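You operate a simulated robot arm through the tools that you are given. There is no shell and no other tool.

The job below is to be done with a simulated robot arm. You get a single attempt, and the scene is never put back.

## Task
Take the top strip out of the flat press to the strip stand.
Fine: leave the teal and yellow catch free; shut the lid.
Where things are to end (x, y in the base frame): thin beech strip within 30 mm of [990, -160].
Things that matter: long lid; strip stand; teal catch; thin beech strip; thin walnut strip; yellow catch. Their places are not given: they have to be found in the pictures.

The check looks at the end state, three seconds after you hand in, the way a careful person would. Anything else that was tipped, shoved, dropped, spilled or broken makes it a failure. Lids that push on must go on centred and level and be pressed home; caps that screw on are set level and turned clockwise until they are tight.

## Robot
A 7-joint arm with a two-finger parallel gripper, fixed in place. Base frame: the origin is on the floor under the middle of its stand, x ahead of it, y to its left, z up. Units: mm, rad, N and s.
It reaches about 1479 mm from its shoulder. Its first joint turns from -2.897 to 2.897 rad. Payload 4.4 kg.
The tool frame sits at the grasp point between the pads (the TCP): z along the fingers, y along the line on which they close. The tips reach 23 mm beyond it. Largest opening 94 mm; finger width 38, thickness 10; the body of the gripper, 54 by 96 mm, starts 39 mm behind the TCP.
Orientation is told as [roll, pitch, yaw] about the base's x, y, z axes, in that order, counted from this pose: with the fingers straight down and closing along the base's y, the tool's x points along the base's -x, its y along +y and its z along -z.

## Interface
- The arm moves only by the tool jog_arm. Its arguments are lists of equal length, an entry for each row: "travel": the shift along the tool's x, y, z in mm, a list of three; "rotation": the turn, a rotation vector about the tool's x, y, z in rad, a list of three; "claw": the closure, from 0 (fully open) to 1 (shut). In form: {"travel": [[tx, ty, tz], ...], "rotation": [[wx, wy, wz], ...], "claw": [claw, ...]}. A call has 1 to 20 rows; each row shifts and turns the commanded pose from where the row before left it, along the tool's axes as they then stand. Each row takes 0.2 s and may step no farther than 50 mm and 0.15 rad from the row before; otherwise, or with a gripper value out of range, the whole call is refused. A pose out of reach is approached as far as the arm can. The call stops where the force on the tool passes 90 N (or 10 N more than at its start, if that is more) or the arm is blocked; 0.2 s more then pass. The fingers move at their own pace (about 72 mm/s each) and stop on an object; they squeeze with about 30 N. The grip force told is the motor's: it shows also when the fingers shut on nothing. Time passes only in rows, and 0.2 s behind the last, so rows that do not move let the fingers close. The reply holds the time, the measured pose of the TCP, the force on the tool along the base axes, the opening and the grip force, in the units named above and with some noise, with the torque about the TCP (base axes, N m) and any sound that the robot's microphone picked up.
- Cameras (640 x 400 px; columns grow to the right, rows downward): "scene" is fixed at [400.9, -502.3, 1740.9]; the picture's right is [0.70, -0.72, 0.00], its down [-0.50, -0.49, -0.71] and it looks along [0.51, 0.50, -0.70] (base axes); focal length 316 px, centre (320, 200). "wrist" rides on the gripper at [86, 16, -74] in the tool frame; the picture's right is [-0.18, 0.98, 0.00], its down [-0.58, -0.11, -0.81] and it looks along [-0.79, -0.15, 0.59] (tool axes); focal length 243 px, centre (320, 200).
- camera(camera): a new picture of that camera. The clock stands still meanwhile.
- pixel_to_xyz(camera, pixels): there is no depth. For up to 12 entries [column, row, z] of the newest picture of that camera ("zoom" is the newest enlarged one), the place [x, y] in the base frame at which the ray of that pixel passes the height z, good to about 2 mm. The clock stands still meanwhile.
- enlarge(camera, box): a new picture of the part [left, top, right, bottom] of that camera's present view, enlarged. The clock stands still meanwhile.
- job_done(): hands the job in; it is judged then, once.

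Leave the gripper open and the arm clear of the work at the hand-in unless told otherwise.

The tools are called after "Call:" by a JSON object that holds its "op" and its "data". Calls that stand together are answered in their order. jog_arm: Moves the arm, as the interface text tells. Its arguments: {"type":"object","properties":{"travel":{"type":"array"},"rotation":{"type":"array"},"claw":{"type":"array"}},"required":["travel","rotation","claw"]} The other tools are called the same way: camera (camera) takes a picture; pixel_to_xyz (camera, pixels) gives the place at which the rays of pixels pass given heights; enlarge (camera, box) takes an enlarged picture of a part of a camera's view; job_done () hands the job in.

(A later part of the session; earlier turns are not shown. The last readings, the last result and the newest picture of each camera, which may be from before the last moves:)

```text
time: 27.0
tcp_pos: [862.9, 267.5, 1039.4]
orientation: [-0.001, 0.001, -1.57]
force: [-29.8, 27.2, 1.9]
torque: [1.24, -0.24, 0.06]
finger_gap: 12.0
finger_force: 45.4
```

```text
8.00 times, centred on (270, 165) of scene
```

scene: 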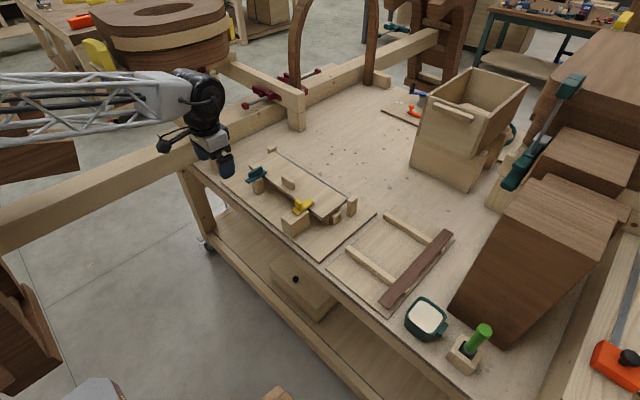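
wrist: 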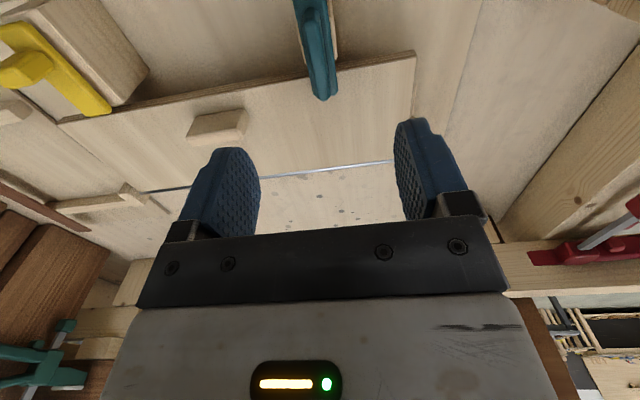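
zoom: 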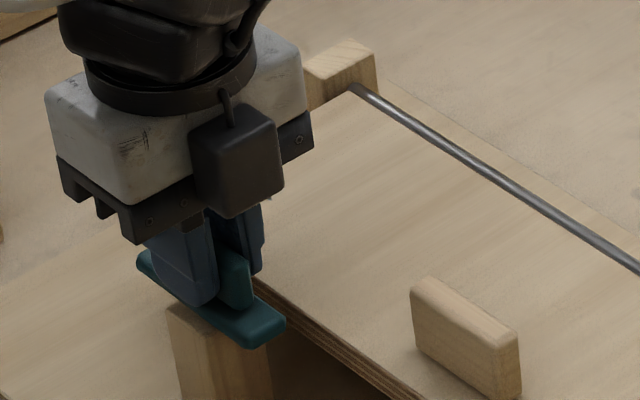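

The teal bar now lies along y, clear of the lid edge. I open, rise, and check both catches.

Call:
{"op": "jog_arm", "data": {"travel": [[0, 0, 0], [0, 0, 0], [0, 0, -30], [0, 0, -40], [0, 0, -40], [0, 0, 0]], "rotation": [[0, 0, 0], [0, 0, 0], [0, 0, 0], [0, 0, 0], [0, 0, 0], [0, 0, 0]], "claw": [0.4, 0.4, 0.4, 0.4, 0.4, 0.4]}}

Call:
{"op": "enlarge", "data": {"camera": "scene", "box": [230, 140, 310, 190]}}

Call:
{"op": "camera", "data": {"camera": "wrist"}}

```text
time: 28.4
tcp_pos: [862.6, 267.8, 1150.7]
orientation: [0.001, -0.001, -1.571]
force: [0.4, -0.1, -0.7]
torque: [0.0, -0.02, -0.04]
finger_gap: 56.4
finger_force: 0.2
```

```text
8.00 times, centred on (270, 165) of scene
```

zoom: 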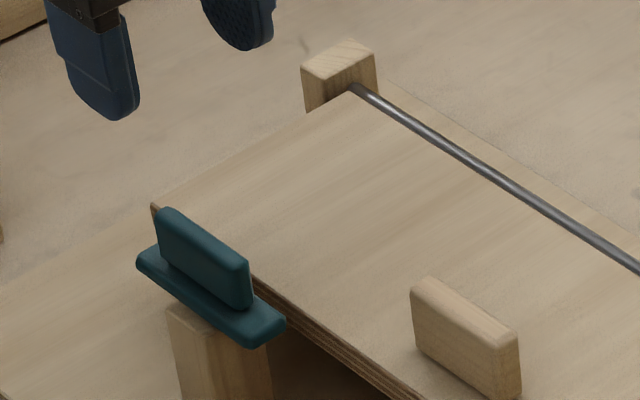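

```text
taken
```

wrist: 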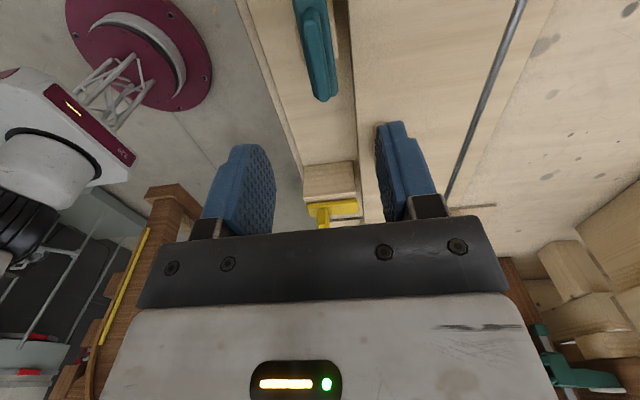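

Both catches are free. I measure the hinge rod, the line from (520, 3) to (450, 195), and the lid edge from this view.

Call:
{"op": "pixel_to_xyz", "data": {"camera": "wrist", "pixels": [[521, 3, 990], [486, 100, 990], [452, 192, 990], [350, 12, 990], [355, 80, 990], [340, 50, 1012]]}}

Call:
{"op": "enlarge", "data": {"camera": "wrist", "box": [280, 0, 540, 162]}}

Call:
{"op": "enlarge", "data": {"camera": "scene", "box": [325, 190, 365, 215]}}

```text
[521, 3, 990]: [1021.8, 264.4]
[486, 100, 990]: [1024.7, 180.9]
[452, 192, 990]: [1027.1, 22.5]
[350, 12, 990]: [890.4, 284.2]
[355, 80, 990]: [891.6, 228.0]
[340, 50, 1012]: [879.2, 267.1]
```

```text
2.46 times, centred on (410, 81) of wrist
```

zoom: 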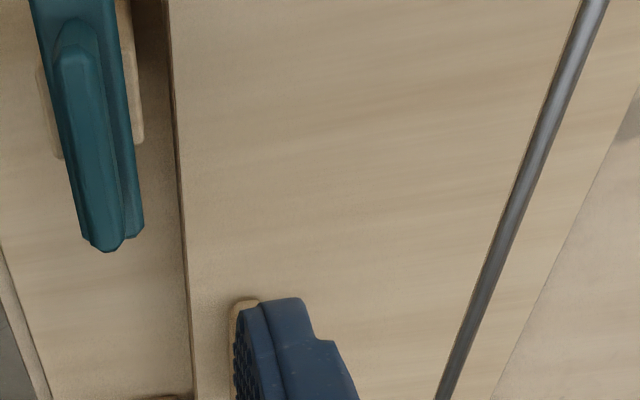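

```text
16.00 times, centred on (345, 202) of scene
```

zoom: 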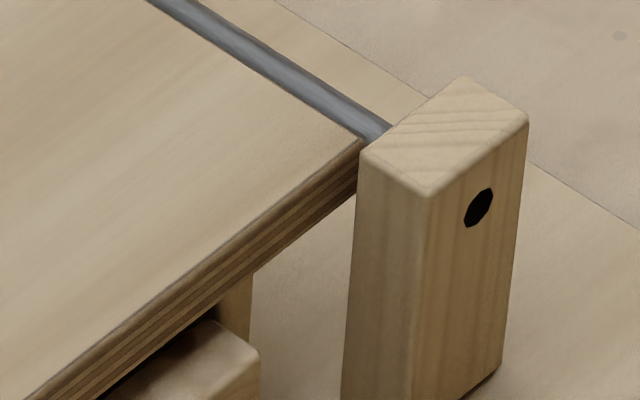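

The hinge rod lies at x≈1022, so the lid swings with a radius of about 131 mm. I plan to reach under the lid's near edge with the fingers tilted forward and closing in the x-z plane. Before choosing the y, I check where the handle ends.

Call:
{"op": "pixel_to_xyz", "data": {"camera": "scene", "pixels": [[283.4, 175, 1015], [293.5, 180.6, 1015], [295, 189.6, 990], [282.1, 182.4, 990]]}}

Call:
{"op": "enlarge", "data": {"camera": "scene", "box": [270, 165, 318, 195]}}

```text
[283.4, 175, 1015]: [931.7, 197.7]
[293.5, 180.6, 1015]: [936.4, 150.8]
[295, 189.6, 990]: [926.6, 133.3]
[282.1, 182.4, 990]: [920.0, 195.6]
```

```text
13.33 times, centred on (294, 180) of scene
```

zoom: 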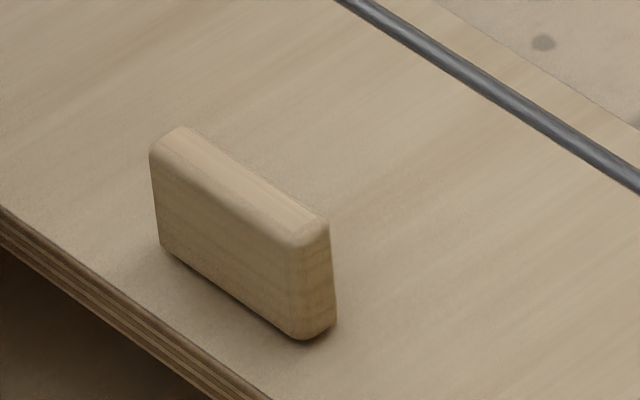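

The handle spans about y 131–195 and its top is near z 1027. I will work at y≈98, between the handle and the yellow block. I go to a staging point in front of the lid, high up, and tilt the fingers 45° forward.

Call:
{"op": "jog_arm", "data": {"travel": [[-42.5, -15.7, 0], [-42.5, -15.7, 0], [-42.5, -15.7, 0], [-42.5, -15.7, 0], [0, 0, 0], [0, 0, 0], [0, 0, 0], [0, 0, 0], [0, 0, 0], [0, 0, 0], [0, 0, 0]], "rotation": [[0, 0, 0], [0, 0, 0], [0, 0, 0], [0, 0, 0], [-0.131, 0, 0], [-0.131, 0, 0], [-0.131, 0, 0], [-0.131, 0, 0], [-0.131, 0, 0], [-0.13, 0, 0], [0, 0, 0]], "claw": [0.4, 0.4, 0.4, 0.4, 0.4, 0.4, 0.4, 0.4, 0.4, 0.4, 0.4]}}

Call:
{"op": "camera", "data": {"camera": "wrist"}}

Call:
{"op": "camera", "data": {"camera": "scene"}}

```text
time: 30.8
tcp_pos: [800.6, 98.1, 1150.5]
orientation: [0.787, 0.0, -1.57]
force: [-0.1, -0.8, -0.2]
torque: [-0.03, -0.01, 0.0]
finger_gap: 56.1
finger_force: 0.0
```

```text
taken
```

wrist: 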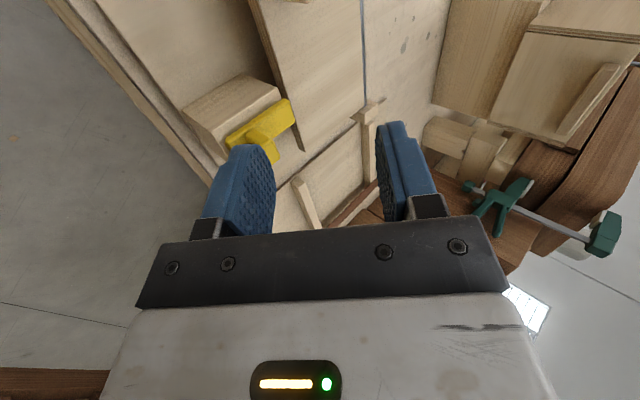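

```text
taken
```

scene: 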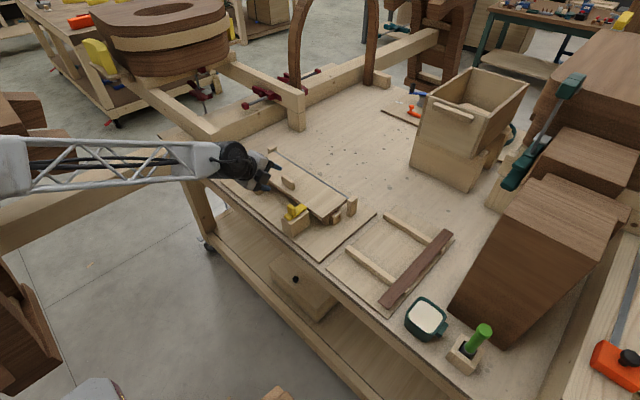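

The tilt works and the scene looks clear. I lower to the pre-insertion point, TCP about (835, 98, 1001), still in front of the lid edge.

Call:
{"op": "jog_arm", "data": {"travel": [[0, -20.3, 32.5], [0, -20.3, 32.5], [0, -20.3, 32.5], [0, -20.3, 32.5], [0, 0, 0]], "rotation": [[0, 0, 0], [0, 0, 0], [0, 0, 0], [0, 0, 0], [0, 0, 0]], "claw": [0.4, 0.4, 0.4, 0.4, 0.4]}}

Call:
{"op": "camera", "data": {"camera": "wrist"}}

Call:
{"op": "enlarge", "data": {"camera": "scene", "box": [250, 160, 346, 220]}}

```text
time: 32.0
tcp_pos: [835.7, 98.2, 999.9]
orientation: [0.785, -0.001, -1.572]
force: [0.0, 0.0, 0.0]
torque: [0.01, 0.02, -0.02]
finger_gap: 56.2
finger_force: 0.0
```

```text
taken
```

wrist: 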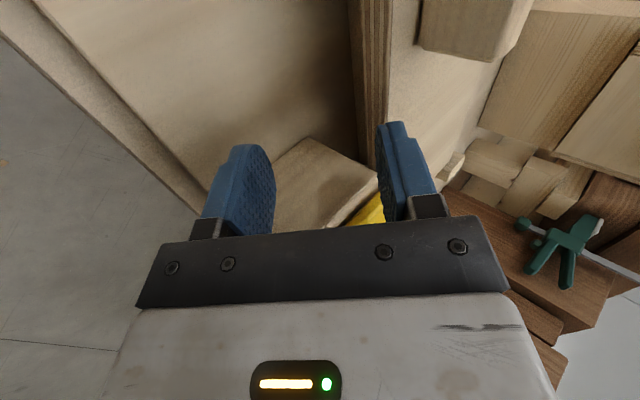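

```text
6.67 times, centred on (298, 190) of scene
```

zoom: 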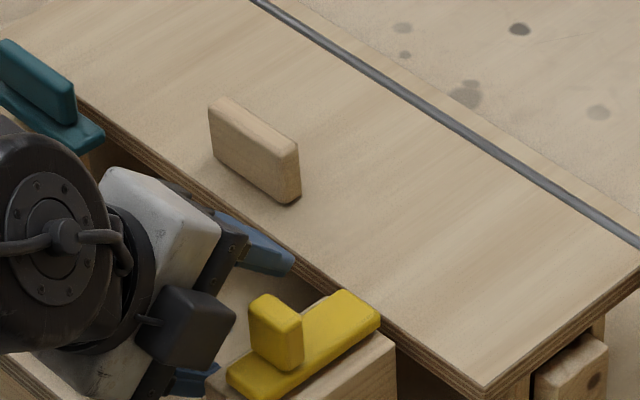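

In the scene zoom I see a black box on the gripper's -y side at about (278, 210), close to the yellow knob. I check where it is before moving on.

Call:
{"op": "pixel_to_xyz", "data": {"camera": "scene", "pixels": [[277.8, 210.2, 1020], [277.8, 210.2, 1040], [277.8, 210.2, 1060], [277.8, 210.2, 1080], [259.6, 160, 1080], [259.6, 160, 1110], [259.6, 160, 1140]]}}

Call:
{"op": "enlarge", "data": {"camera": "scene", "box": [255, 185, 319, 225]}}

```text
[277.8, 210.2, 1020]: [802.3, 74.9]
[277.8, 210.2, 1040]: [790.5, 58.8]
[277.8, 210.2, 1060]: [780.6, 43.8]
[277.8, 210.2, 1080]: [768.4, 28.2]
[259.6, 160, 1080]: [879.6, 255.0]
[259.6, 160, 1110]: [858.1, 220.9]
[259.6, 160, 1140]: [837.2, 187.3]
```

```text
10.00 times, centred on (287, 205) of scene
```

zoom: 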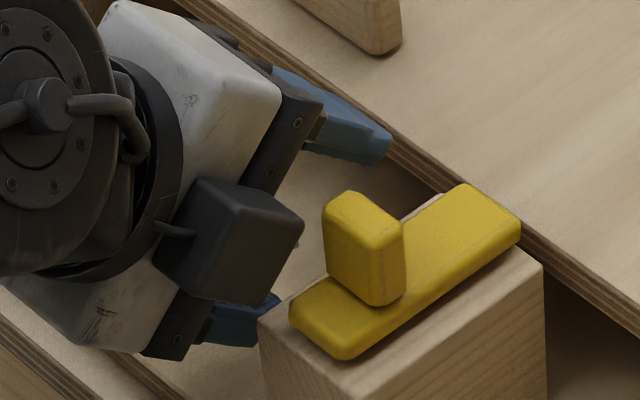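

The box spans about y 46–71 at z 1020–1070 and would hit the yellow knob if I went in here. Going under the edge is therefore too tight. Instead I'll grip the handle by its y ends, so it can pivot between the pads, and swing the lid along its arc. First I back out the way I came and return upright with yaw 0.

Call:
{"op": "jog_arm", "data": {"travel": [[0, 20.3, -32.5], [0, 20.3, -32.5], [0, 20.3, -32.5], [0, 20.3, -32.5], [0, 0, 0], [0, 0, 0], [0, 0, 0], [0, 0, 0], [0, 0, 0], [0, 0, 0], [0, 0, 0]], "rotation": [[0, 0, 0], [0, 0, 0], [0, 0, 0], [0, 0, 0], [0.131, 0, 0], [0.131, 0, 0], [0.131, 0, 0], [0.131, 0, 0], [0.131, 0, 0], [0.13, 0, 0], [0, 0, 0]], "claw": [0.4, 0.4, 0.4, 0.4, 0.2, 0, 0, 0, 0, 0, 0]}}

Call:
{"op": "jog_arm", "data": {"travel": [[0, 0, -10], [0, 0, 0], [0, 0, 0], [0, 0, 0], [0, 0, 0], [0, 0, 0], [0, 0, 0], [0, 0, 0], [0, 0, 0], [0, 0, 0], [0, 0, 0], [0, 0, 0], [0, 0, 0], [0, 0, 0]], "rotation": [[0, 0, -0.131], [0, 0, -0.131], [0, 0, -0.131], [0, 0, -0.131], [0, 0, -0.131], [0, 0, -0.131], [0, 0, -0.131], [0, 0, -0.131], [0, 0, -0.131], [0, 0, -0.131], [0, 0, -0.131], [0, 0, -0.13], [0, 0, 0], [0, 0, 0]], "claw": [0, 0, 0, 0, 0, 0, 0, 0, 0, 0, 0, 0, 0, 0]}}

```text
time: 34.4
tcp_pos: [800.5, 98.0, 1150.4]
orientation: [0.0, -0.001, -1.572]
force: [-0.3, 0.1, -0.3]
torque: [-0.01, 0.01, 0.0]
finger_gap: 94.0
finger_force: 0.0
```

```text
time: 37.4
tcp_pos: [799.6, 98.4, 1160.3]
orientation: [0.0, -0.001, 0.001]
force: [0.4, -0.1, 0.6]
torque: [-0.01, 0.01, -0.02]
finger_gap: 93.9
finger_force: 0.0
```

Upright with yaw 0. Now I move above the handle, TCP about (920, 163, 1160), and look.

Call:
{"op": "jog_arm", "data": {"travel": [[-40, 21.5, 0], [-40, 21.5, 0], [-40, 21.5, 0], [0, 0, 0], [0, 0, 0]], "rotation": [[0, 0, 0], [0, 0, 0], [0, 0, 0], [0, 0, 0], [0, 0, 0]], "claw": [0, 0, 0, 0, 0]}}

Call:
{"op": "camera", "data": {"camera": "wrist"}}

Call:
{"op": "enlarge", "data": {"camera": "wrist", "box": [240, 20, 400, 120]}}

Call:
{"op": "enlarge", "data": {"camera": "scene", "box": [270, 165, 318, 195]}}

```text
time: 38.6
tcp_pos: [922.3, 163.1, 1159.8]
orientation: [0.0, -0.004, 0.003]
force: [-0.1, 0.0, 0.4]
torque: [0.01, 0.02, -0.03]
finger_gap: 94.0
finger_force: 0.0
```

```text
taken
```

wrist: 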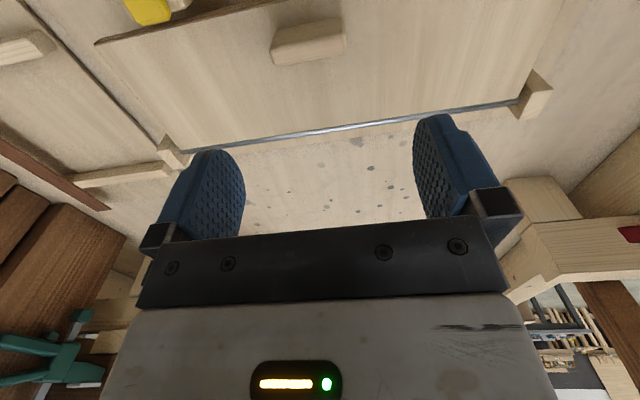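

```text
4.00 times, centred on (320, 70) of wrist
```

zoom: 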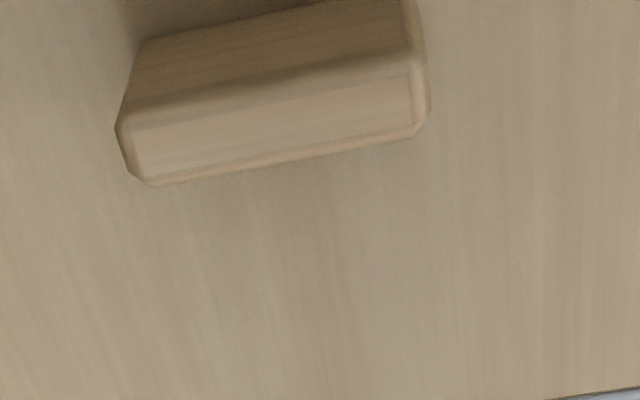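

```text
13.33 times, centred on (294, 180) of scene
```

zoom: 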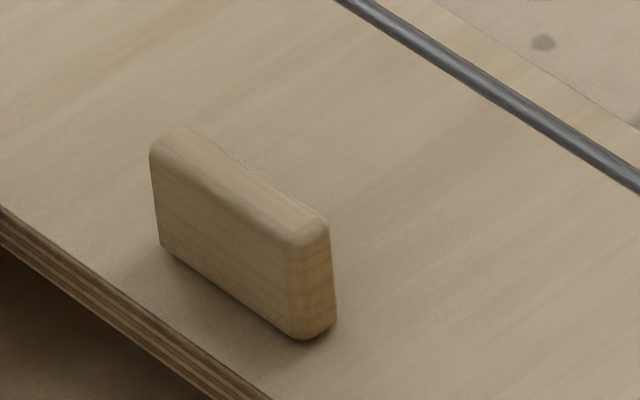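

I triangulate the handle's top face, with its centre at wrist (308.7, 51.7) and scene (287.8, 178.7), and get its ends.

Call:
{"op": "pixel_to_xyz", "data": {"camera": "wrist", "pixels": [[308.75, 51.75, 1015], [308.75, 51.75, 1025], [308.75, 51.75, 1035], [271.3, 57.5, 1025], [345.5, 45, 1025], [306.3, 44.3, 1025], [311.3, 59.3, 1025]]}}

Call:
{"op": "pixel_to_xyz", "data": {"camera": "scene", "pixels": [[287.8, 178.65, 1015], [287.8, 178.65, 1025], [287.8, 178.65, 1035], [291.75, 190.35, 990], [282, 183.2, 990], [295.1, 189.15, 990]]}}

```text
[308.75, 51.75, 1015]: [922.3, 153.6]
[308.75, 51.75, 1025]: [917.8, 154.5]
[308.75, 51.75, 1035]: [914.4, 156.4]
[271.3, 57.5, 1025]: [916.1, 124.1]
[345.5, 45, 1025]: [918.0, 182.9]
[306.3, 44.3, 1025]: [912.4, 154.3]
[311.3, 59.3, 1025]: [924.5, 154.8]
```

```text
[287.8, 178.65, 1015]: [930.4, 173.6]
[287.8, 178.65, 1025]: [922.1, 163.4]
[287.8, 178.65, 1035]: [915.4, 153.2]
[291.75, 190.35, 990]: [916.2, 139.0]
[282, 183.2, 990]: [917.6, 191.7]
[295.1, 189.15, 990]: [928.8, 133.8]
```

The handle top comes out at z≈1032, with its centre at about (916, 155.5) and its ends at y≈127 and 184. I centre over it and lower to TCP z≈1035 with the fingers wide open.

Call:
{"op": "jog_arm", "data": {"travel": [[6.5, -7.6, 25], [0, 0, 35], [0, 0, 35], [0, 0, 25], [0, 0, 5], [0, 0, 0]], "rotation": [[0, 0, 0], [0, 0, 0], [0, 0, 0], [0, 0, 0], [0, 0, 0], [0, 0, 0]], "claw": [0, 0, 0, 0, 0, 0]}}

Call:
{"op": "enlarge", "data": {"camera": "scene", "box": [250, 150, 330, 200]}}

Call:
{"op": "camera", "data": {"camera": "wrist"}}

```text
time: 40.0
tcp_pos: [914.4, 154.4, 1034.7]
orientation: [0.0, -0.001, 0.002]
force: [-0.3, -0.9, -0.6]
torque: [0.01, 0.01, 0.03]
finger_gap: 93.9
finger_force: 0.1
```

```text
8.00 times, centred on (290, 175) of scene
```

zoom: 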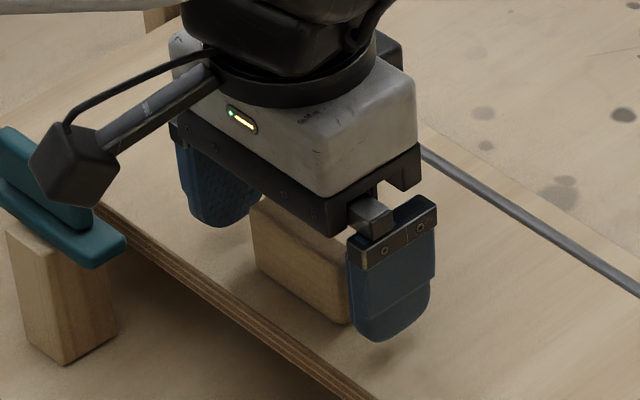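

```text
taken
```

wrist: 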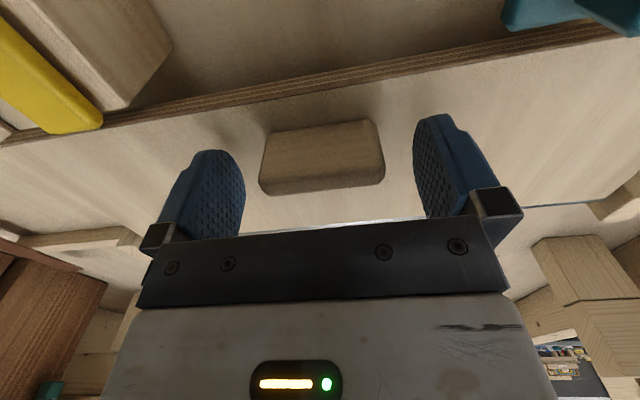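

The handle is between the fingers, with the tips about 15 mm above the lid. I lower in small steps to feel for the lid surface.

Call:
{"op": "jog_arm", "data": {"travel": [[0, 0, 6], [0, 0, 4], [0, 0, 0]], "rotation": [[0, 0, 0], [0, 0, 0], [0, 0, 0]], "claw": [0, 0, 0]}}

Call:
{"op": "jog_arm", "data": {"travel": [[0, 0, 2], [0, 0, 0]], "rotation": [[0, 0, 0], [0, 0, 0]], "claw": [0, 0]}}

Call:
{"op": "jog_arm", "data": {"travel": [[0, 0, 2], [0, 0, 0]], "rotation": [[0, 0, 0], [0, 0, 0]], "claw": [0, 0]}}

```text
time: 40.8
tcp_pos: [913.4, 154.7, 1025.4]
orientation: [0.0, 0.0, 0.001]
force: [0.1, -0.8, -0.1]
torque: [0.04, -0.03, 0.03]
finger_gap: 93.9
finger_force: 0.0
```

```text
time: 41.4
tcp_pos: [914.5, 154.6, 1024.0]
orientation: [0.0, -0.001, 0.003]
force: [-0.6, -1.5, 0.2]
torque: [0.0, 0.01, 0.0]
finger_gap: 94.3
finger_force: 0.1
```

```text
time: 42.0
tcp_pos: [913.9, 153.9, 1023.3]
orientation: [-0.001, -0.002, 0.002]
force: [-4.3, -2.0, 14.5]
torque: [-0.74, -0.17, -0.33]
finger_gap: 93.9
finger_force: 0.2
```

Contact shows at TCP z≈1023, so the lid top is at z≈1000. I rise 3 mm so the rounded tips can turn freely, and close on the handle's ends.

Call:
{"op": "jog_arm", "data": {"travel": [[0, 0, -3.5], [0, 0, 0], [0, 0, 0], [0, 0, 0], [0, 0, 0]], "rotation": [[0, 0, 0], [0, 0, 0], [0, 0, 0], [0, 0, 0], [0, 0, 0]], "claw": [0, 0.2, 1, 1, 1]}}

```text
time: 43.2
tcp_pos: [914.1, 155.1, 1023.6]
orientation: [0.0, 0.0, 0.003]
force: [1.2, 18.1, -6.2]
torque: [-0.4, 0.69, -0.26]
finger_gap: 59.7
finger_force: 45.0
```

The grip is on the handle at a 59.7 mm gap. I begin the lift along the arc, with the first 10° as a test.

Call:
{"op": "jog_arm", "data": {"travel": [[-3.0, 1, -9.0], [-3.7, 0, -8.8], [0, 0, 0]], "rotation": [[0, 0, 0], [0, 0, 0], [0, 0, 0]], "claw": [1, 1, 1]}}

Call:
{"op": "enlarge", "data": {"camera": "scene", "box": [240, 150, 368, 230]}}

```text
time: 44.0
tcp_pos: [920.9, 155.4, 1041.5]
orientation: [0.0, 0.0, 0.002]
force: [-15.4, 1.5, -10.6]
torque: [0.07, 1.36, -0.27]
finger_gap: 59.9
finger_force: 45.5
```

```text
5.00 times, centred on (304, 190) of scene
```

zoom: 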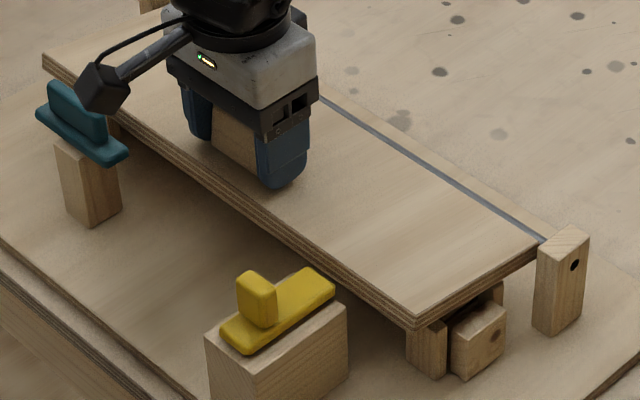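

The lid is rising and pivots in the grip. I go on to about 30°, pitching the tool gently along.

Call:
{"op": "jog_arm", "data": {"travel": [[-3.8, 0, -8.5], [-4.8, 0, -8.25], [-5.1, 0, -8.05], [-5.4, 0, -7.9], [0, 0, 0]], "rotation": [[0, 0.05, 0], [0, 0.05, 0], [0, 0.05, 0], [0, 0.05, 0], [0, 0, 0]], "claw": [1, 1, 1, 1, 1]}}

Call:
{"op": "enlarge", "data": {"camera": "scene", "box": [240, 150, 368, 230]}}

```text
time: 45.2
tcp_pos: [941.8, 155.9, 1072.6]
orientation: [0.0, 0.198, 0.0]
force: [1.1, -12.8, -17.2]
torque: [0.36, 1.08, 0.15]
finger_gap: 59.9
finger_force: 44.7
```

```text
5.00 times, centred on (304, 190) of scene
```

zoom: 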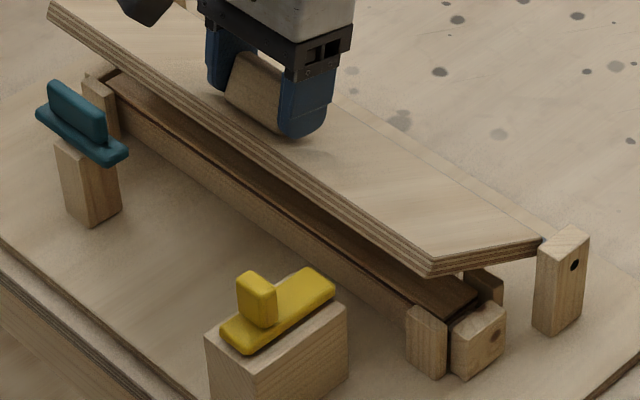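

The lid follows nicely, and a tray with a strip inside shows beneath it. I continue the arc to about 60°.

Call:
{"op": "jog_arm", "data": {"travel": [[-5.9, 0, -7.7], [-6.2, 0, -7.4], [-6.6, 0, -7.2], [0, 0, 0]], "rotation": [[0, 0.04, 0], [0, 0.04, 0], [0, 0.04, 0], [0, 0, 0]], "claw": [1, 1, 1, 1]}}

Call:
{"op": "jog_arm", "data": {"travel": [[-6.9, 0, -6.9], [-7.1, 0, -6.5], [-7.4, 0, -6.2], [0, 0, 0]], "rotation": [[0, 0.04, 0], [0, 0.04, 0], [0, 0.04, 0], [0, 0, 0]], "claw": [1, 1, 1, 1]}}

Call:
{"op": "enlarge", "data": {"camera": "scene", "box": [240, 140, 368, 220]}}

```text
time: 46.2
tcp_pos: [964.4, 156.3, 1090.9]
orientation: [0.0, 0.32, 0.002]
force: [-13.7, -17.5, -6.3]
torque: [0.16, 1.45, -0.37]
finger_gap: 60.0
finger_force: 45.3
```

```text
time: 47.2
tcp_pos: [992.6, 155.1, 1103.6]
orientation: [0.001, 0.439, 0.003]
force: [-12.9, -17.3, 1.0]
torque: [-0.17, 1.18, -0.65]
finger_gap: 59.7
finger_force: 44.8
```

```text
5.00 times, centred on (304, 180) of scene
```

zoom: 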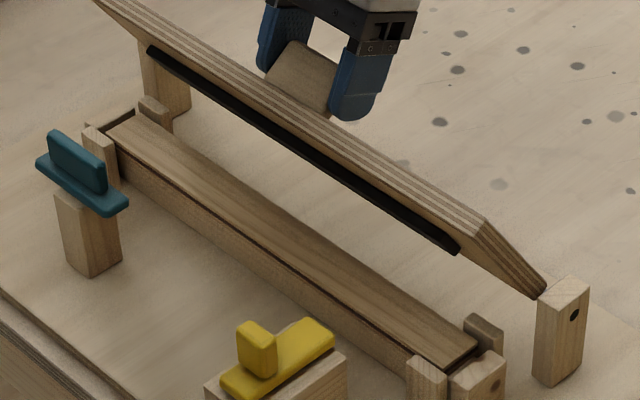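

The lid is at about 60°. I carry on toward vertical in two batches, holding the pitch.

Call:
{"op": "jog_arm", "data": {"travel": [[-7.7, 0, -5.8], [-8.0, 0, -5.0], [-8.5, 0, -4.4], [0, 0, 0]], "rotation": [[0, 0, 0], [0, 0, 0], [0, 0, 0], [0, 0, 0]], "claw": [1, 1, 1, 1]}}

Call:
{"op": "jog_arm", "data": {"travel": [[-8.8, 0, -3.6], [-9.0, 0, -2.8], [-9.4, 0, -2.1], [0, 0, 0]], "rotation": [[0, 0, 0], [0, 0, 0], [0, 0, 0], [0, 0, 0]], "claw": [1, 1, 1, 1]}}

Call:
{"op": "enlarge", "data": {"camera": "scene", "box": [240, 130, 368, 210]}}

```text
time: 48.2
tcp_pos: [1020.1, 155.3, 1105.4]
orientation: [-0.003, 0.437, 0.002]
force: [-11.4, -24.1, 11.4]
torque: [-0.23, 1.23, -0.18]
finger_gap: 59.9
finger_force: 45.1
```

```text
time: 49.2
tcp_pos: [1049.0, 155.6, 1102.5]
orientation: [0.0, 0.437, 0.001]
force: [-6.8, -29.2, 20.0]
torque: [-0.27, 1.22, -0.09]
finger_gap: 60.2
finger_force: 46.1
```

```text
5.00 times, centred on (304, 170) of scene
```

zoom: 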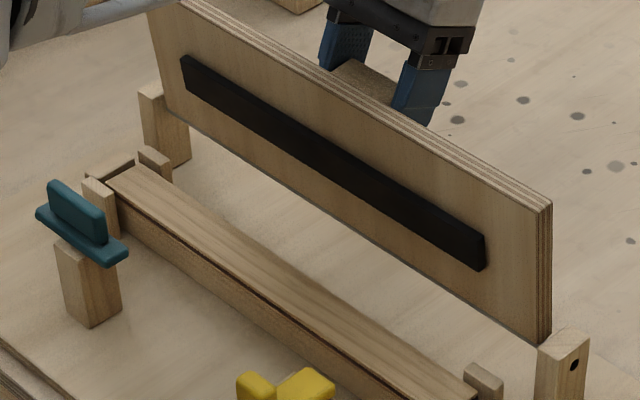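

The lid is about vertical. I go a bit further and watch for a stop past vertical.

Call:
{"op": "jog_arm", "data": {"travel": [[-9.4, 1, -1.1], [-9.5, 0, -0.4], [0, 0, 0]], "rotation": [[0, 0, 0], [0, 0, 0], [0, 0, 0]], "claw": [1, 1, 1]}}

Call:
{"op": "enlarge", "data": {"camera": "scene", "box": [240, 130, 368, 210]}}

```text
time: 50.0
tcp_pos: [1065.9, 155.5, 1095.9]
orientation: [-0.001, 0.44, 0.001]
force: [-2.5, -44.6, 22.8]
torque: [-0.54, 1.4, 0.09]
finger_gap: 59.8
finger_force: 45.0
```

```text
5.00 times, centred on (304, 170) of scene
```

zoom: 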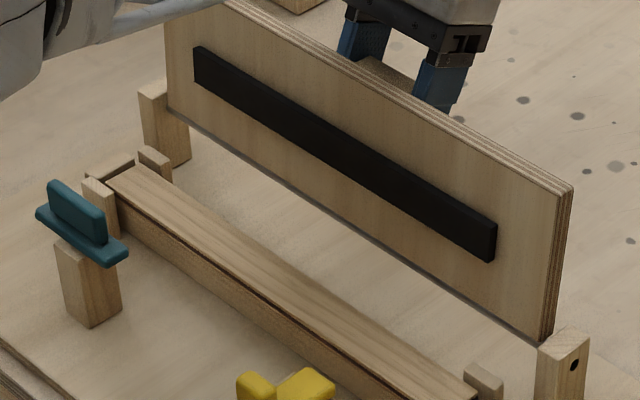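

Fy is -45 N because my y shift went the wrong way. I correct it and continue a little past vertical.

Call:
{"op": "jog_arm", "data": {"travel": [[0, -1.5, -0.5], [0, -1.5, -0.5], [0, 0, 0]], "rotation": [[0, 0, 0], [0, 0, 0], [0, 0, 0]], "claw": [1, 1, 1]}}

Call:
{"op": "jog_arm", "data": {"travel": [[-6, 0, 0], [-6, 0, 0.5], [0, 0, 0]], "rotation": [[0, 0, 0], [0, 0, 0], [0, 0, 0]], "claw": [1, 1, 1]}}

Call:
{"op": "enlarge", "data": {"camera": "scene", "box": [240, 130, 368, 210]}}

```text
time: 50.8
tcp_pos: [1066.3, 155.2, 1094.2]
orientation: [0.001, 0.436, 0.005]
force: [13.6, 0.1, 14.5]
torque: [-0.76, -0.72, -1.39]
finger_gap: 59.9
finger_force: 45.1
```

```text
time: 51.6
tcp_pos: [1077.4, 155.7, 1089.6]
orientation: [0.001, 0.437, 0.005]
force: [-4.9, 21.0, 15.1]
torque: [0.33, 1.44, -0.84]
finger_gap: 59.9
finger_force: 44.9
```

```text
5.00 times, centred on (304, 170) of scene
```

zoom: 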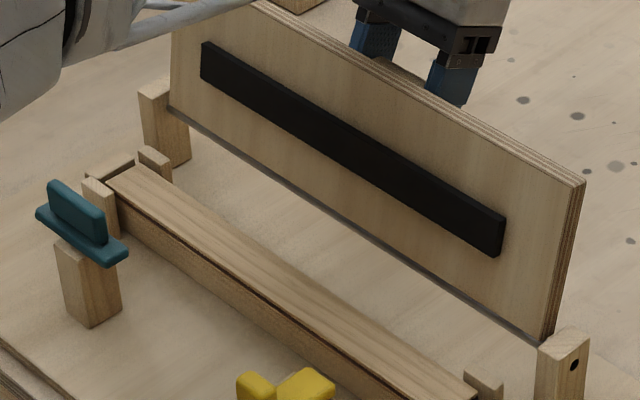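

At about 105° there is still no stop. I go on in small steps to feel for one.

Call:
{"op": "jog_arm", "data": {"travel": [[-4.7, 0, 0.6], [-4.7, 0, 0.7], [0, 0, 0]], "rotation": [[0, 0.02, 0], [0, 0.02, 0], [0, 0, 0]], "claw": [1, 1, 1]}}

Call:
{"op": "jog_arm", "data": {"travel": [[-4.7, 0, 0.9], [-4.7, 0, 1.0], [0, 0, 0]], "rotation": [[0, 0.02, 0], [0, 0.02, 0], [0, 0, 0]], "claw": [1, 1, 1]}}

Call:
{"op": "enlarge", "data": {"camera": "scene", "box": [240, 130, 368, 210]}}

```text
time: 52.4
tcp_pos: [1085.1, 155.3, 1085.7]
orientation: [0.0, 0.48, 0.005]
force: [-27.6, 40.9, 11.8]
torque: [-0.48, -0.59, -0.38]
finger_gap: 60.0
finger_force: 45.2
```

```text
time: 53.2
tcp_pos: [1093.5, 155.5, 1081.3]
orientation: [0.0, 0.516, 0.004]
force: [-32.5, 54.3, 25.8]
torque: [0.29, 0.01, -0.37]
finger_gap: 59.9
finger_force: 45.0
```

```text
5.00 times, centred on (304, 170) of scene
```

zoom: 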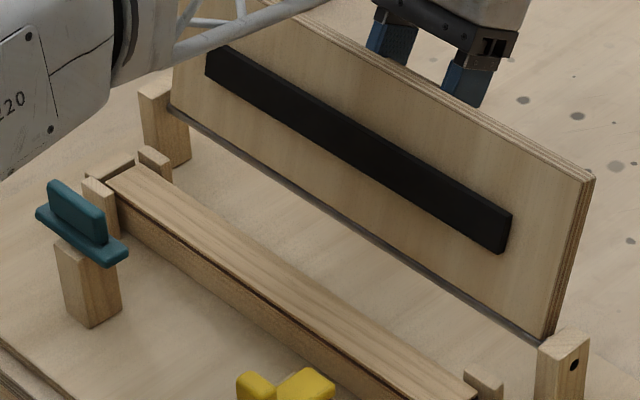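

Resistance in x has grown to -32 N, so I appear to be near the stop, at about 110°. I relieve the side loads, then open the fingers and see whether the lid stays.

Call:
{"op": "jog_arm", "data": {"travel": [[1.5, 1, 0], [0, 1, 0], [0, 0, 0]], "rotation": [[0, 0, 0], [0, 0, 0], [0, 0, 0]], "claw": [1, 1, 1]}}

Call:
{"op": "jog_arm", "data": {"travel": [[0, 0, 0], [0, 0, 0], [0, 0, 0]], "rotation": [[0, 0, 0], [0, 0, 0], [0, 0, 0]], "claw": [0.25, 0.1, 0.1]}}

Call:
{"op": "enlarge", "data": {"camera": "scene", "box": [240, 120, 368, 200]}}

```text
time: 54.0
tcp_pos: [1092.9, 154.6, 1080.6]
orientation: [0.001, 0.516, 0.0]
force: [24.4, 41.9, 35.0]
torque: [0.36, 0.39, -0.95]
finger_gap: 60.2
finger_force: 45.4
```

```text
time: 54.8
tcp_pos: [1091.2, 154.4, 1078.3]
orientation: [-0.001, 0.521, 0.002]
force: [0.6, 0.5, -0.3]
torque: [0.01, -0.04, -0.04]
finger_gap: 84.8
finger_force: 0.0
```

```text
5.00 times, centred on (304, 160) of scene
```

zoom: 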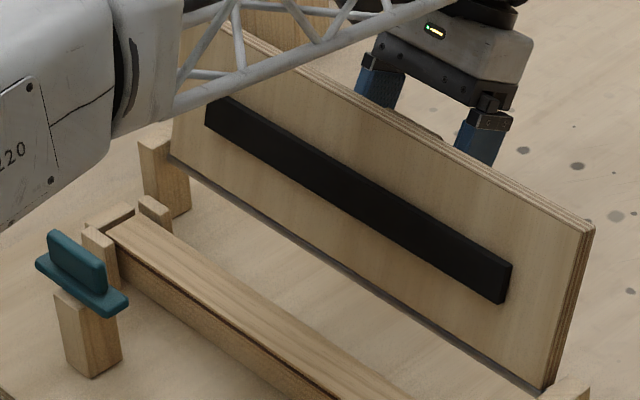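

Forces are zero and the lid stays open, leaning back. I withdraw along the finger axis, away from the lid, and then rise.

Call:
{"op": "jog_arm", "data": {"travel": [[0, 0, -20], [0, 0, -30], [0, 0, -35], [0, 0, -35], [0, 0, 0]], "rotation": [[0, 0, 0], [0, 0, 0], [0, 0, 0], [0, 0, 0], [0, 0, 0]], "claw": [0, 0, 0, 0, 0]}}

Call:
{"op": "enlarge", "data": {"camera": "scene", "box": [240, 110, 400, 210]}}

```text
time: 56.0
tcp_pos: [1114.6, 152.6, 1146.3]
orientation: [0.001, 0.519, 0.002]
force: [0.2, -0.3, 0.0]
torque: [-0.03, 0.05, 0.03]
finger_gap: 94.0
finger_force: 0.1
out of reach, approached as far as the arm can: row 3, 4
```

```text
4.00 times, centred on (320, 160) of scene
```

zoom: 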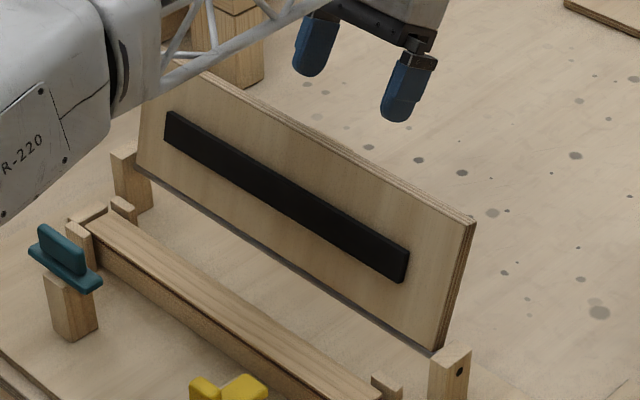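

The fingertips are above the lid's top edge and clear of it. I turn the pitch back to zero, rise, and come back over the press toward -x.

Call:
{"op": "jog_arm", "data": {"travel": [[0, 0, 0], [0, 0, 0], [0, 0, 0], [0, 0, 0], [0, 0, -40], [0, 0, -40], [0, 0, 0]], "rotation": [[0, -0.13, 0], [0, -0.13, 0], [0, -0.13, 0], [0, -0.129, 0], [0, 0, 0], [0, 0, 0], [0, 0, 0]], "claw": [0, 0, 0, 0, 0, 0, 0]}}

Call:
{"op": "jog_arm", "data": {"travel": [[40, 0, 0], [40, 0, 0], [40, 0, 0], [40, 0, 0], [40, 0, 0], [40, 0, 0], [40, 0, 0], [0, 0, 0]], "rotation": [[0, 0, 0], [0, 0, 0], [0, 0, 0], [0, 0, 0], [0, 0, 0], [0, 0, 0], [0, 0, 0], [0, 0, 0]], "claw": [0, 0, 0, 0, 0, 0, 0, 0]}}

Call:
{"op": "camera", "data": {"camera": "wrist"}}

Call:
{"op": "enlarge", "data": {"camera": "scene", "box": [220, 130, 380, 230]}}

```text
time: 57.6
tcp_pos: [1115.2, 152.1, 1226.7]
orientation: [0.001, -0.001, 0.003]
force: [0.1, 0.3, -0.4]
torque: [0.01, 0.01, 0.0]
finger_gap: 94.1
finger_force: 0.1
```

```text
time: 59.4
tcp_pos: [834.6, 152.4, 1226.2]
orientation: [-0.001, 0.001, 0.002]
force: [0.7, -0.2, -0.9]
torque: [-0.04, 0.01, 0.01]
finger_gap: 93.9
finger_force: 0.0
```

```text
taken
```

wrist: 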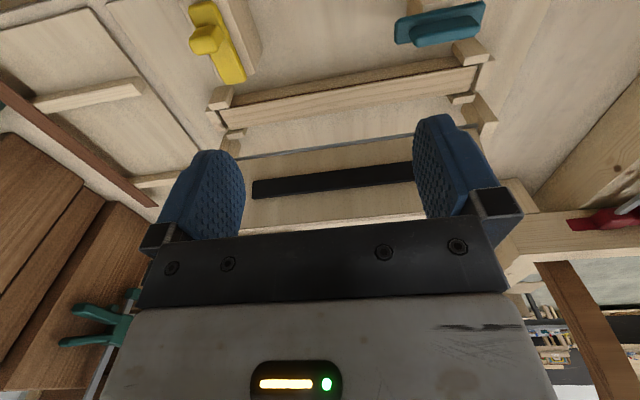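

```text
4.00 times, centred on (300, 180) of scene
```

zoom: 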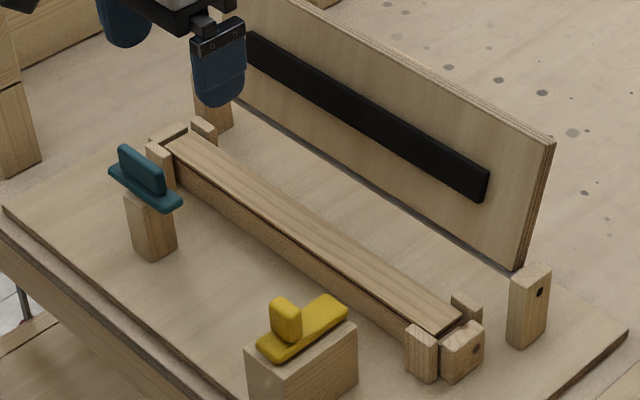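

The lid stands open. I enlarge the strip in the press in both cameras.

Call:
{"op": "enlarge", "data": {"camera": "wrist", "box": [195, 30, 355, 150]}}

Call:
{"op": "enlarge", "data": {"camera": "wrist", "box": [340, 30, 500, 150]}}

Call:
{"op": "enlarge", "data": {"camera": "scene", "box": [300, 190, 348, 228]}}

Call:
{"op": "enlarge", "data": {"camera": "scene", "box": [240, 155, 288, 193]}}

```text
3.33 times, centred on (275, 90) of wrist
```

zoom: 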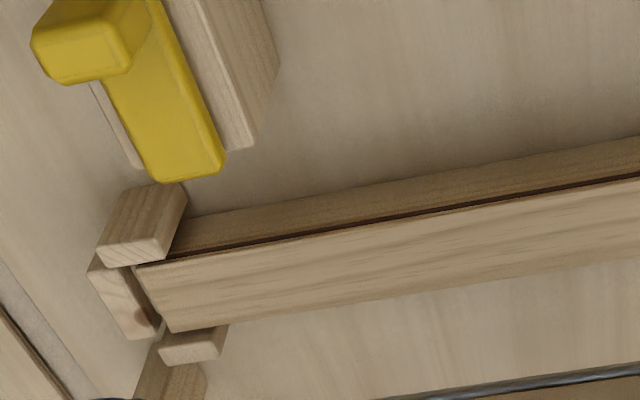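

```text
3.33 times, centred on (420, 90) of wrist
```

zoom: 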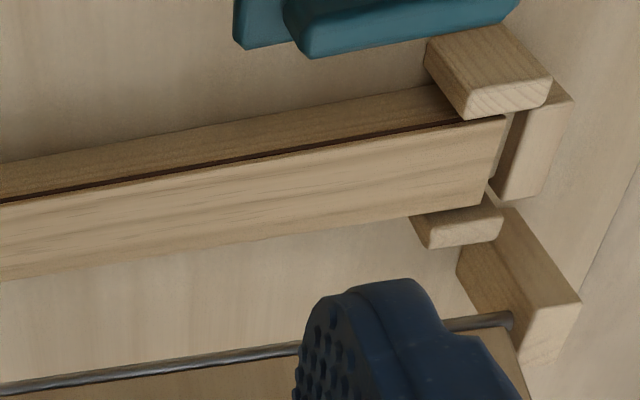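

```text
10.53 times, centred on (324, 209) of scene
```

zoom: 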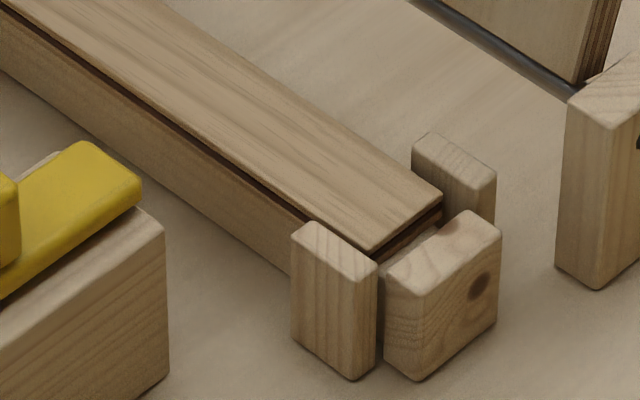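

```text
10.53 times, centred on (264, 174) of scene
```

zoom: 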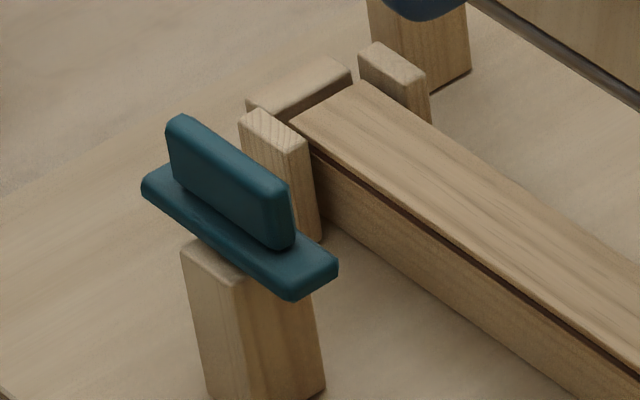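

Inside lies a light top strip with a thin dark strip edge under it, on a bed beam, with small posts at both ends. I triangulate the top strip's four corners.

Call:
{"op": "pixel_to_xyz", "data": {"camera": "wrist", "pixels": [[219.4, 109.5, 965], [219.4, 109.5, 995], [230.6, 129.0, 965], [230.6, 129.0, 995], [475.6, 65.1, 965], [475.6, 65.1, 995], [468, 91.5, 965], [468, 91.5, 995]]}}

Call:
{"op": "pixel_to_xyz", "data": {"camera": "scene", "pixels": [[328.9, 213.75, 965], [328.9, 213.75, 995], [335.4, 209.3, 965], [335.4, 209.3, 995], [261.15, 166.6, 965], [261.15, 166.6, 995], [267.3, 163.1, 965], [267.3, 163.1, 995]]}}

```text
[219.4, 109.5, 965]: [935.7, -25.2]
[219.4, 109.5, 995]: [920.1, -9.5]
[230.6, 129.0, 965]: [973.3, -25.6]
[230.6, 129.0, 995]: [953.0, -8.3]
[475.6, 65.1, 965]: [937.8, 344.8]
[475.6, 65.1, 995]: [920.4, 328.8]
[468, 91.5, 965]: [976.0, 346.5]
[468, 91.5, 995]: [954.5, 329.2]
```

```text
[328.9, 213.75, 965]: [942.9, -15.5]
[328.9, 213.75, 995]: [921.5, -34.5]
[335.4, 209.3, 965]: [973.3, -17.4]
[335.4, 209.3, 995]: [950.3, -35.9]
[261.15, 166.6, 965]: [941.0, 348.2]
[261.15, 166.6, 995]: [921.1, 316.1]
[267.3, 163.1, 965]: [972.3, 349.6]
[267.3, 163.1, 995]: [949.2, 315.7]
```

The top strip spans about x 934–969 and y -21 to 342 at z≈972–977, with its centre near (951, 160). I go above it and turn the gripper so it closes along x (yaw -1.57).

Call:
{"op": "jog_arm", "data": {"travel": [[-38.5, 2.5, 12], [-38.5, 2.5, 12], [-38.5, 2.5, 12], [0, 0, 0], [0, 0, 0], [0, 0, 0], [0, 0, 0], [0, 0, 0], [0, 0, 0], [0, 0, 0], [0, 0, 0], [0, 0, 0], [0, 0, 0], [0, 0, 0], [0, 0, 0], [0, 0, 0], [0, 0, 0]], "rotation": [[0, 0, 0], [0, 0, 0], [0, 0, 0], [0, 0, 0.131], [0, 0, 0.131], [0, 0, 0.131], [0, 0, 0.131], [0, 0, 0.131], [0, 0, 0.131], [0, 0, 0.131], [0, 0, 0.131], [0, 0, 0.131], [0, 0, 0.131], [0, 0, 0.131], [0, 0, 0.131], [0, 0, 0], [0, 0, 0]], "claw": [0, 0, 0, 0, 0, 0, 0, 0, 0, 0, 0, 0, 0, 0, 0, 0, 0]}}

Call:
{"op": "camera", "data": {"camera": "wrist"}}

Call:
{"op": "enlarge", "data": {"camera": "wrist", "box": [220, 0, 420, 200]}}

Call:
{"op": "camera", "data": {"camera": "scene"}}

```text
time: 63.0
tcp_pos: [950.2, 160.4, 1190.2]
orientation: [0.002, -0.001, -1.574]
force: [0.1, 1.1, -0.1]
torque: [-0.02, -0.03, 0.04]
finger_gap: 93.9
finger_force: 0.1
```

```text
taken
```

wrist: 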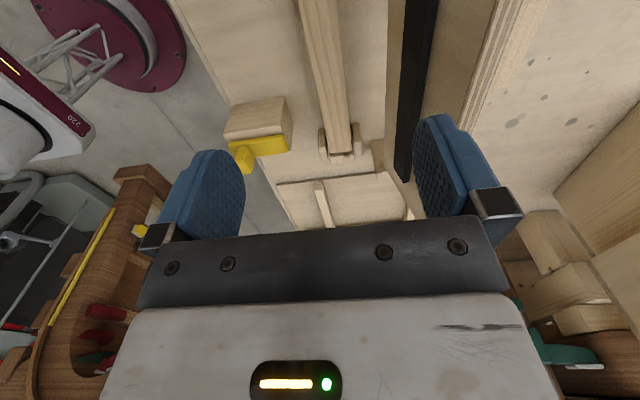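

```text
2.00 times, centred on (320, 100) of wrist
```

zoom: 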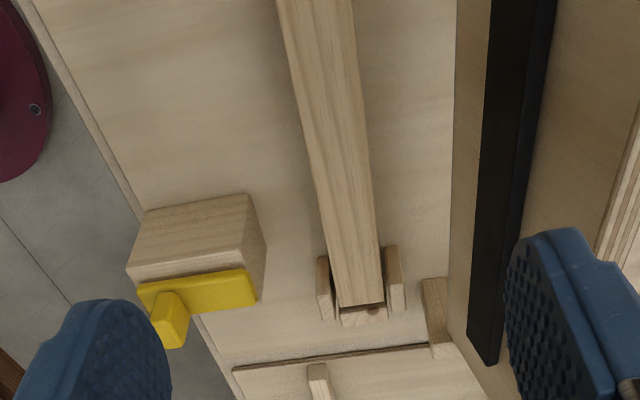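

```text
taken
```

scene: 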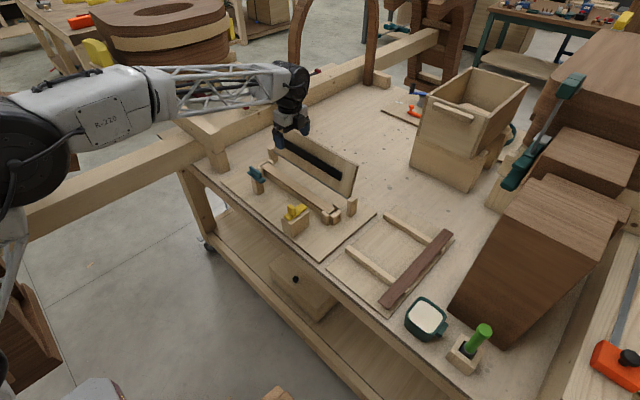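

I read the strip's long edges in this view, at z 975 and 980, to get its exact x.

Call:
{"op": "pixel_to_xyz", "data": {"camera": "wrist", "pixels": [[299, 1, 975], [337.5, 1, 975], [299, 1, 980], [337.5, 1, 980], [313, 70, 975], [344.5, 70, 975], [330, 152, 975], [351, 150, 975]]}}

Call:
{"op": "enlarge", "data": {"camera": "wrist", "box": [280, 0, 376, 60]}}

```text
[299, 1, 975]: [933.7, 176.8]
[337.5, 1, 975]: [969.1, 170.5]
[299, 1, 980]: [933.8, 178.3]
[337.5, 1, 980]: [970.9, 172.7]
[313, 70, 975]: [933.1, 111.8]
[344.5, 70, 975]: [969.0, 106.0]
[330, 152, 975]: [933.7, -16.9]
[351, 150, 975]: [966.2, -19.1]
```

```text
6.67 times, centred on (328, 30) of wrist
```

zoom: 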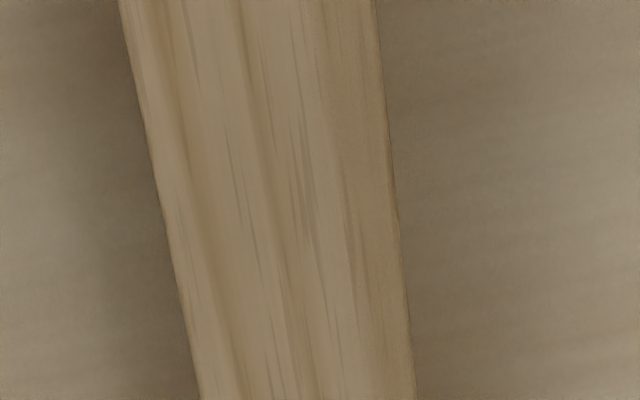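

The strip is centred at x≈951.3, is 36 mm wide and runs straight along y. To find its top exactly, I close the fingers, descend above its middle, and feel for contact gently.

Call:
{"op": "jog_arm", "data": {"travel": [[0, 1.2, 36], [0, 0, 36], [0, 0, 36], [0, 0, 36], [0, 0, 30], [0, 0, 0]], "rotation": [[0, 0, 0], [0, 0, 0], [0, 0, 0], [0, 0, 0], [0, 0, 0], [0, 0, 0]], "claw": [1, 1, 1, 1, 1, 1]}}

Call:
{"op": "enlarge", "data": {"camera": "scene", "box": [240, 130, 368, 210]}}

```text
time: 64.4
tcp_pos: [949.8, 160.6, 1015.0]
orientation: [-0.001, 0.0, -1.572]
force: [-0.6, 0.2, 0.7]
torque: [-0.01, 0.02, 0.0]
finger_gap: 0.1
finger_force: 30.3
```

```text
5.00 times, centred on (304, 170) of scene
```

zoom: 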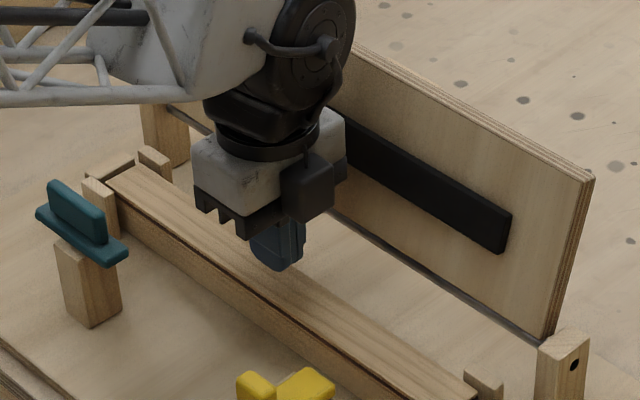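

Closed tips at z≈992. I probe down in small steps.

Call:
{"op": "jog_arm", "data": {"travel": [[0, 0, 5], [0, 0, 3], [0, 0, 0]], "rotation": [[0, 0, 0], [0, 0, 0], [0, 0, 0]], "claw": [1, 1, 1]}}

Call:
{"op": "jog_arm", "data": {"travel": [[0, 0, 3], [0, 0, 0]], "rotation": [[0, 0, 0], [0, 0, 0]], "claw": [1, 1]}}

Call:
{"op": "jog_arm", "data": {"travel": [[0, 0, 2], [0, 0, 0]], "rotation": [[0, 0, 0], [0, 0, 0]], "claw": [1, 1]}}

Call:
{"op": "jog_arm", "data": {"travel": [[0, 0, 2], [0, 0, 0]], "rotation": [[0, 0, 0], [0, 0, 0]], "claw": [1, 1]}}

```text
time: 65.2
tcp_pos: [950.7, 160.3, 1007.3]
orientation: [0.0, 0.001, -1.571]
force: [0.2, -0.2, -0.3]
torque: [0.0, -0.02, -0.02]
finger_gap: 0.1
finger_force: 30.1
```

```text
time: 65.8
tcp_pos: [950.9, 160.3, 1005.3]
orientation: [0.0, 0.0, -1.574]
force: [0.2, -0.4, 0.4]
torque: [-0.03, 0.03, 0.03]
finger_gap: 0.0
finger_force: 30.4
```

```text
time: 66.4
tcp_pos: [950.8, 160.3, 1002.4]
orientation: [-0.001, 0.0, -1.572]
force: [0.4, 0.1, 0.5]
torque: [-0.02, -0.01, 0.01]
finger_gap: 0.0
finger_force: 29.7
```

```text
time: 67.0
tcp_pos: [951.1, 160.0, 1000.5]
orientation: [0.001, 0.0, -1.572]
force: [0.8, 0.7, 0.1]
torque: [-0.04, -0.03, 0.04]
finger_gap: 0.1
finger_force: 30.0
```

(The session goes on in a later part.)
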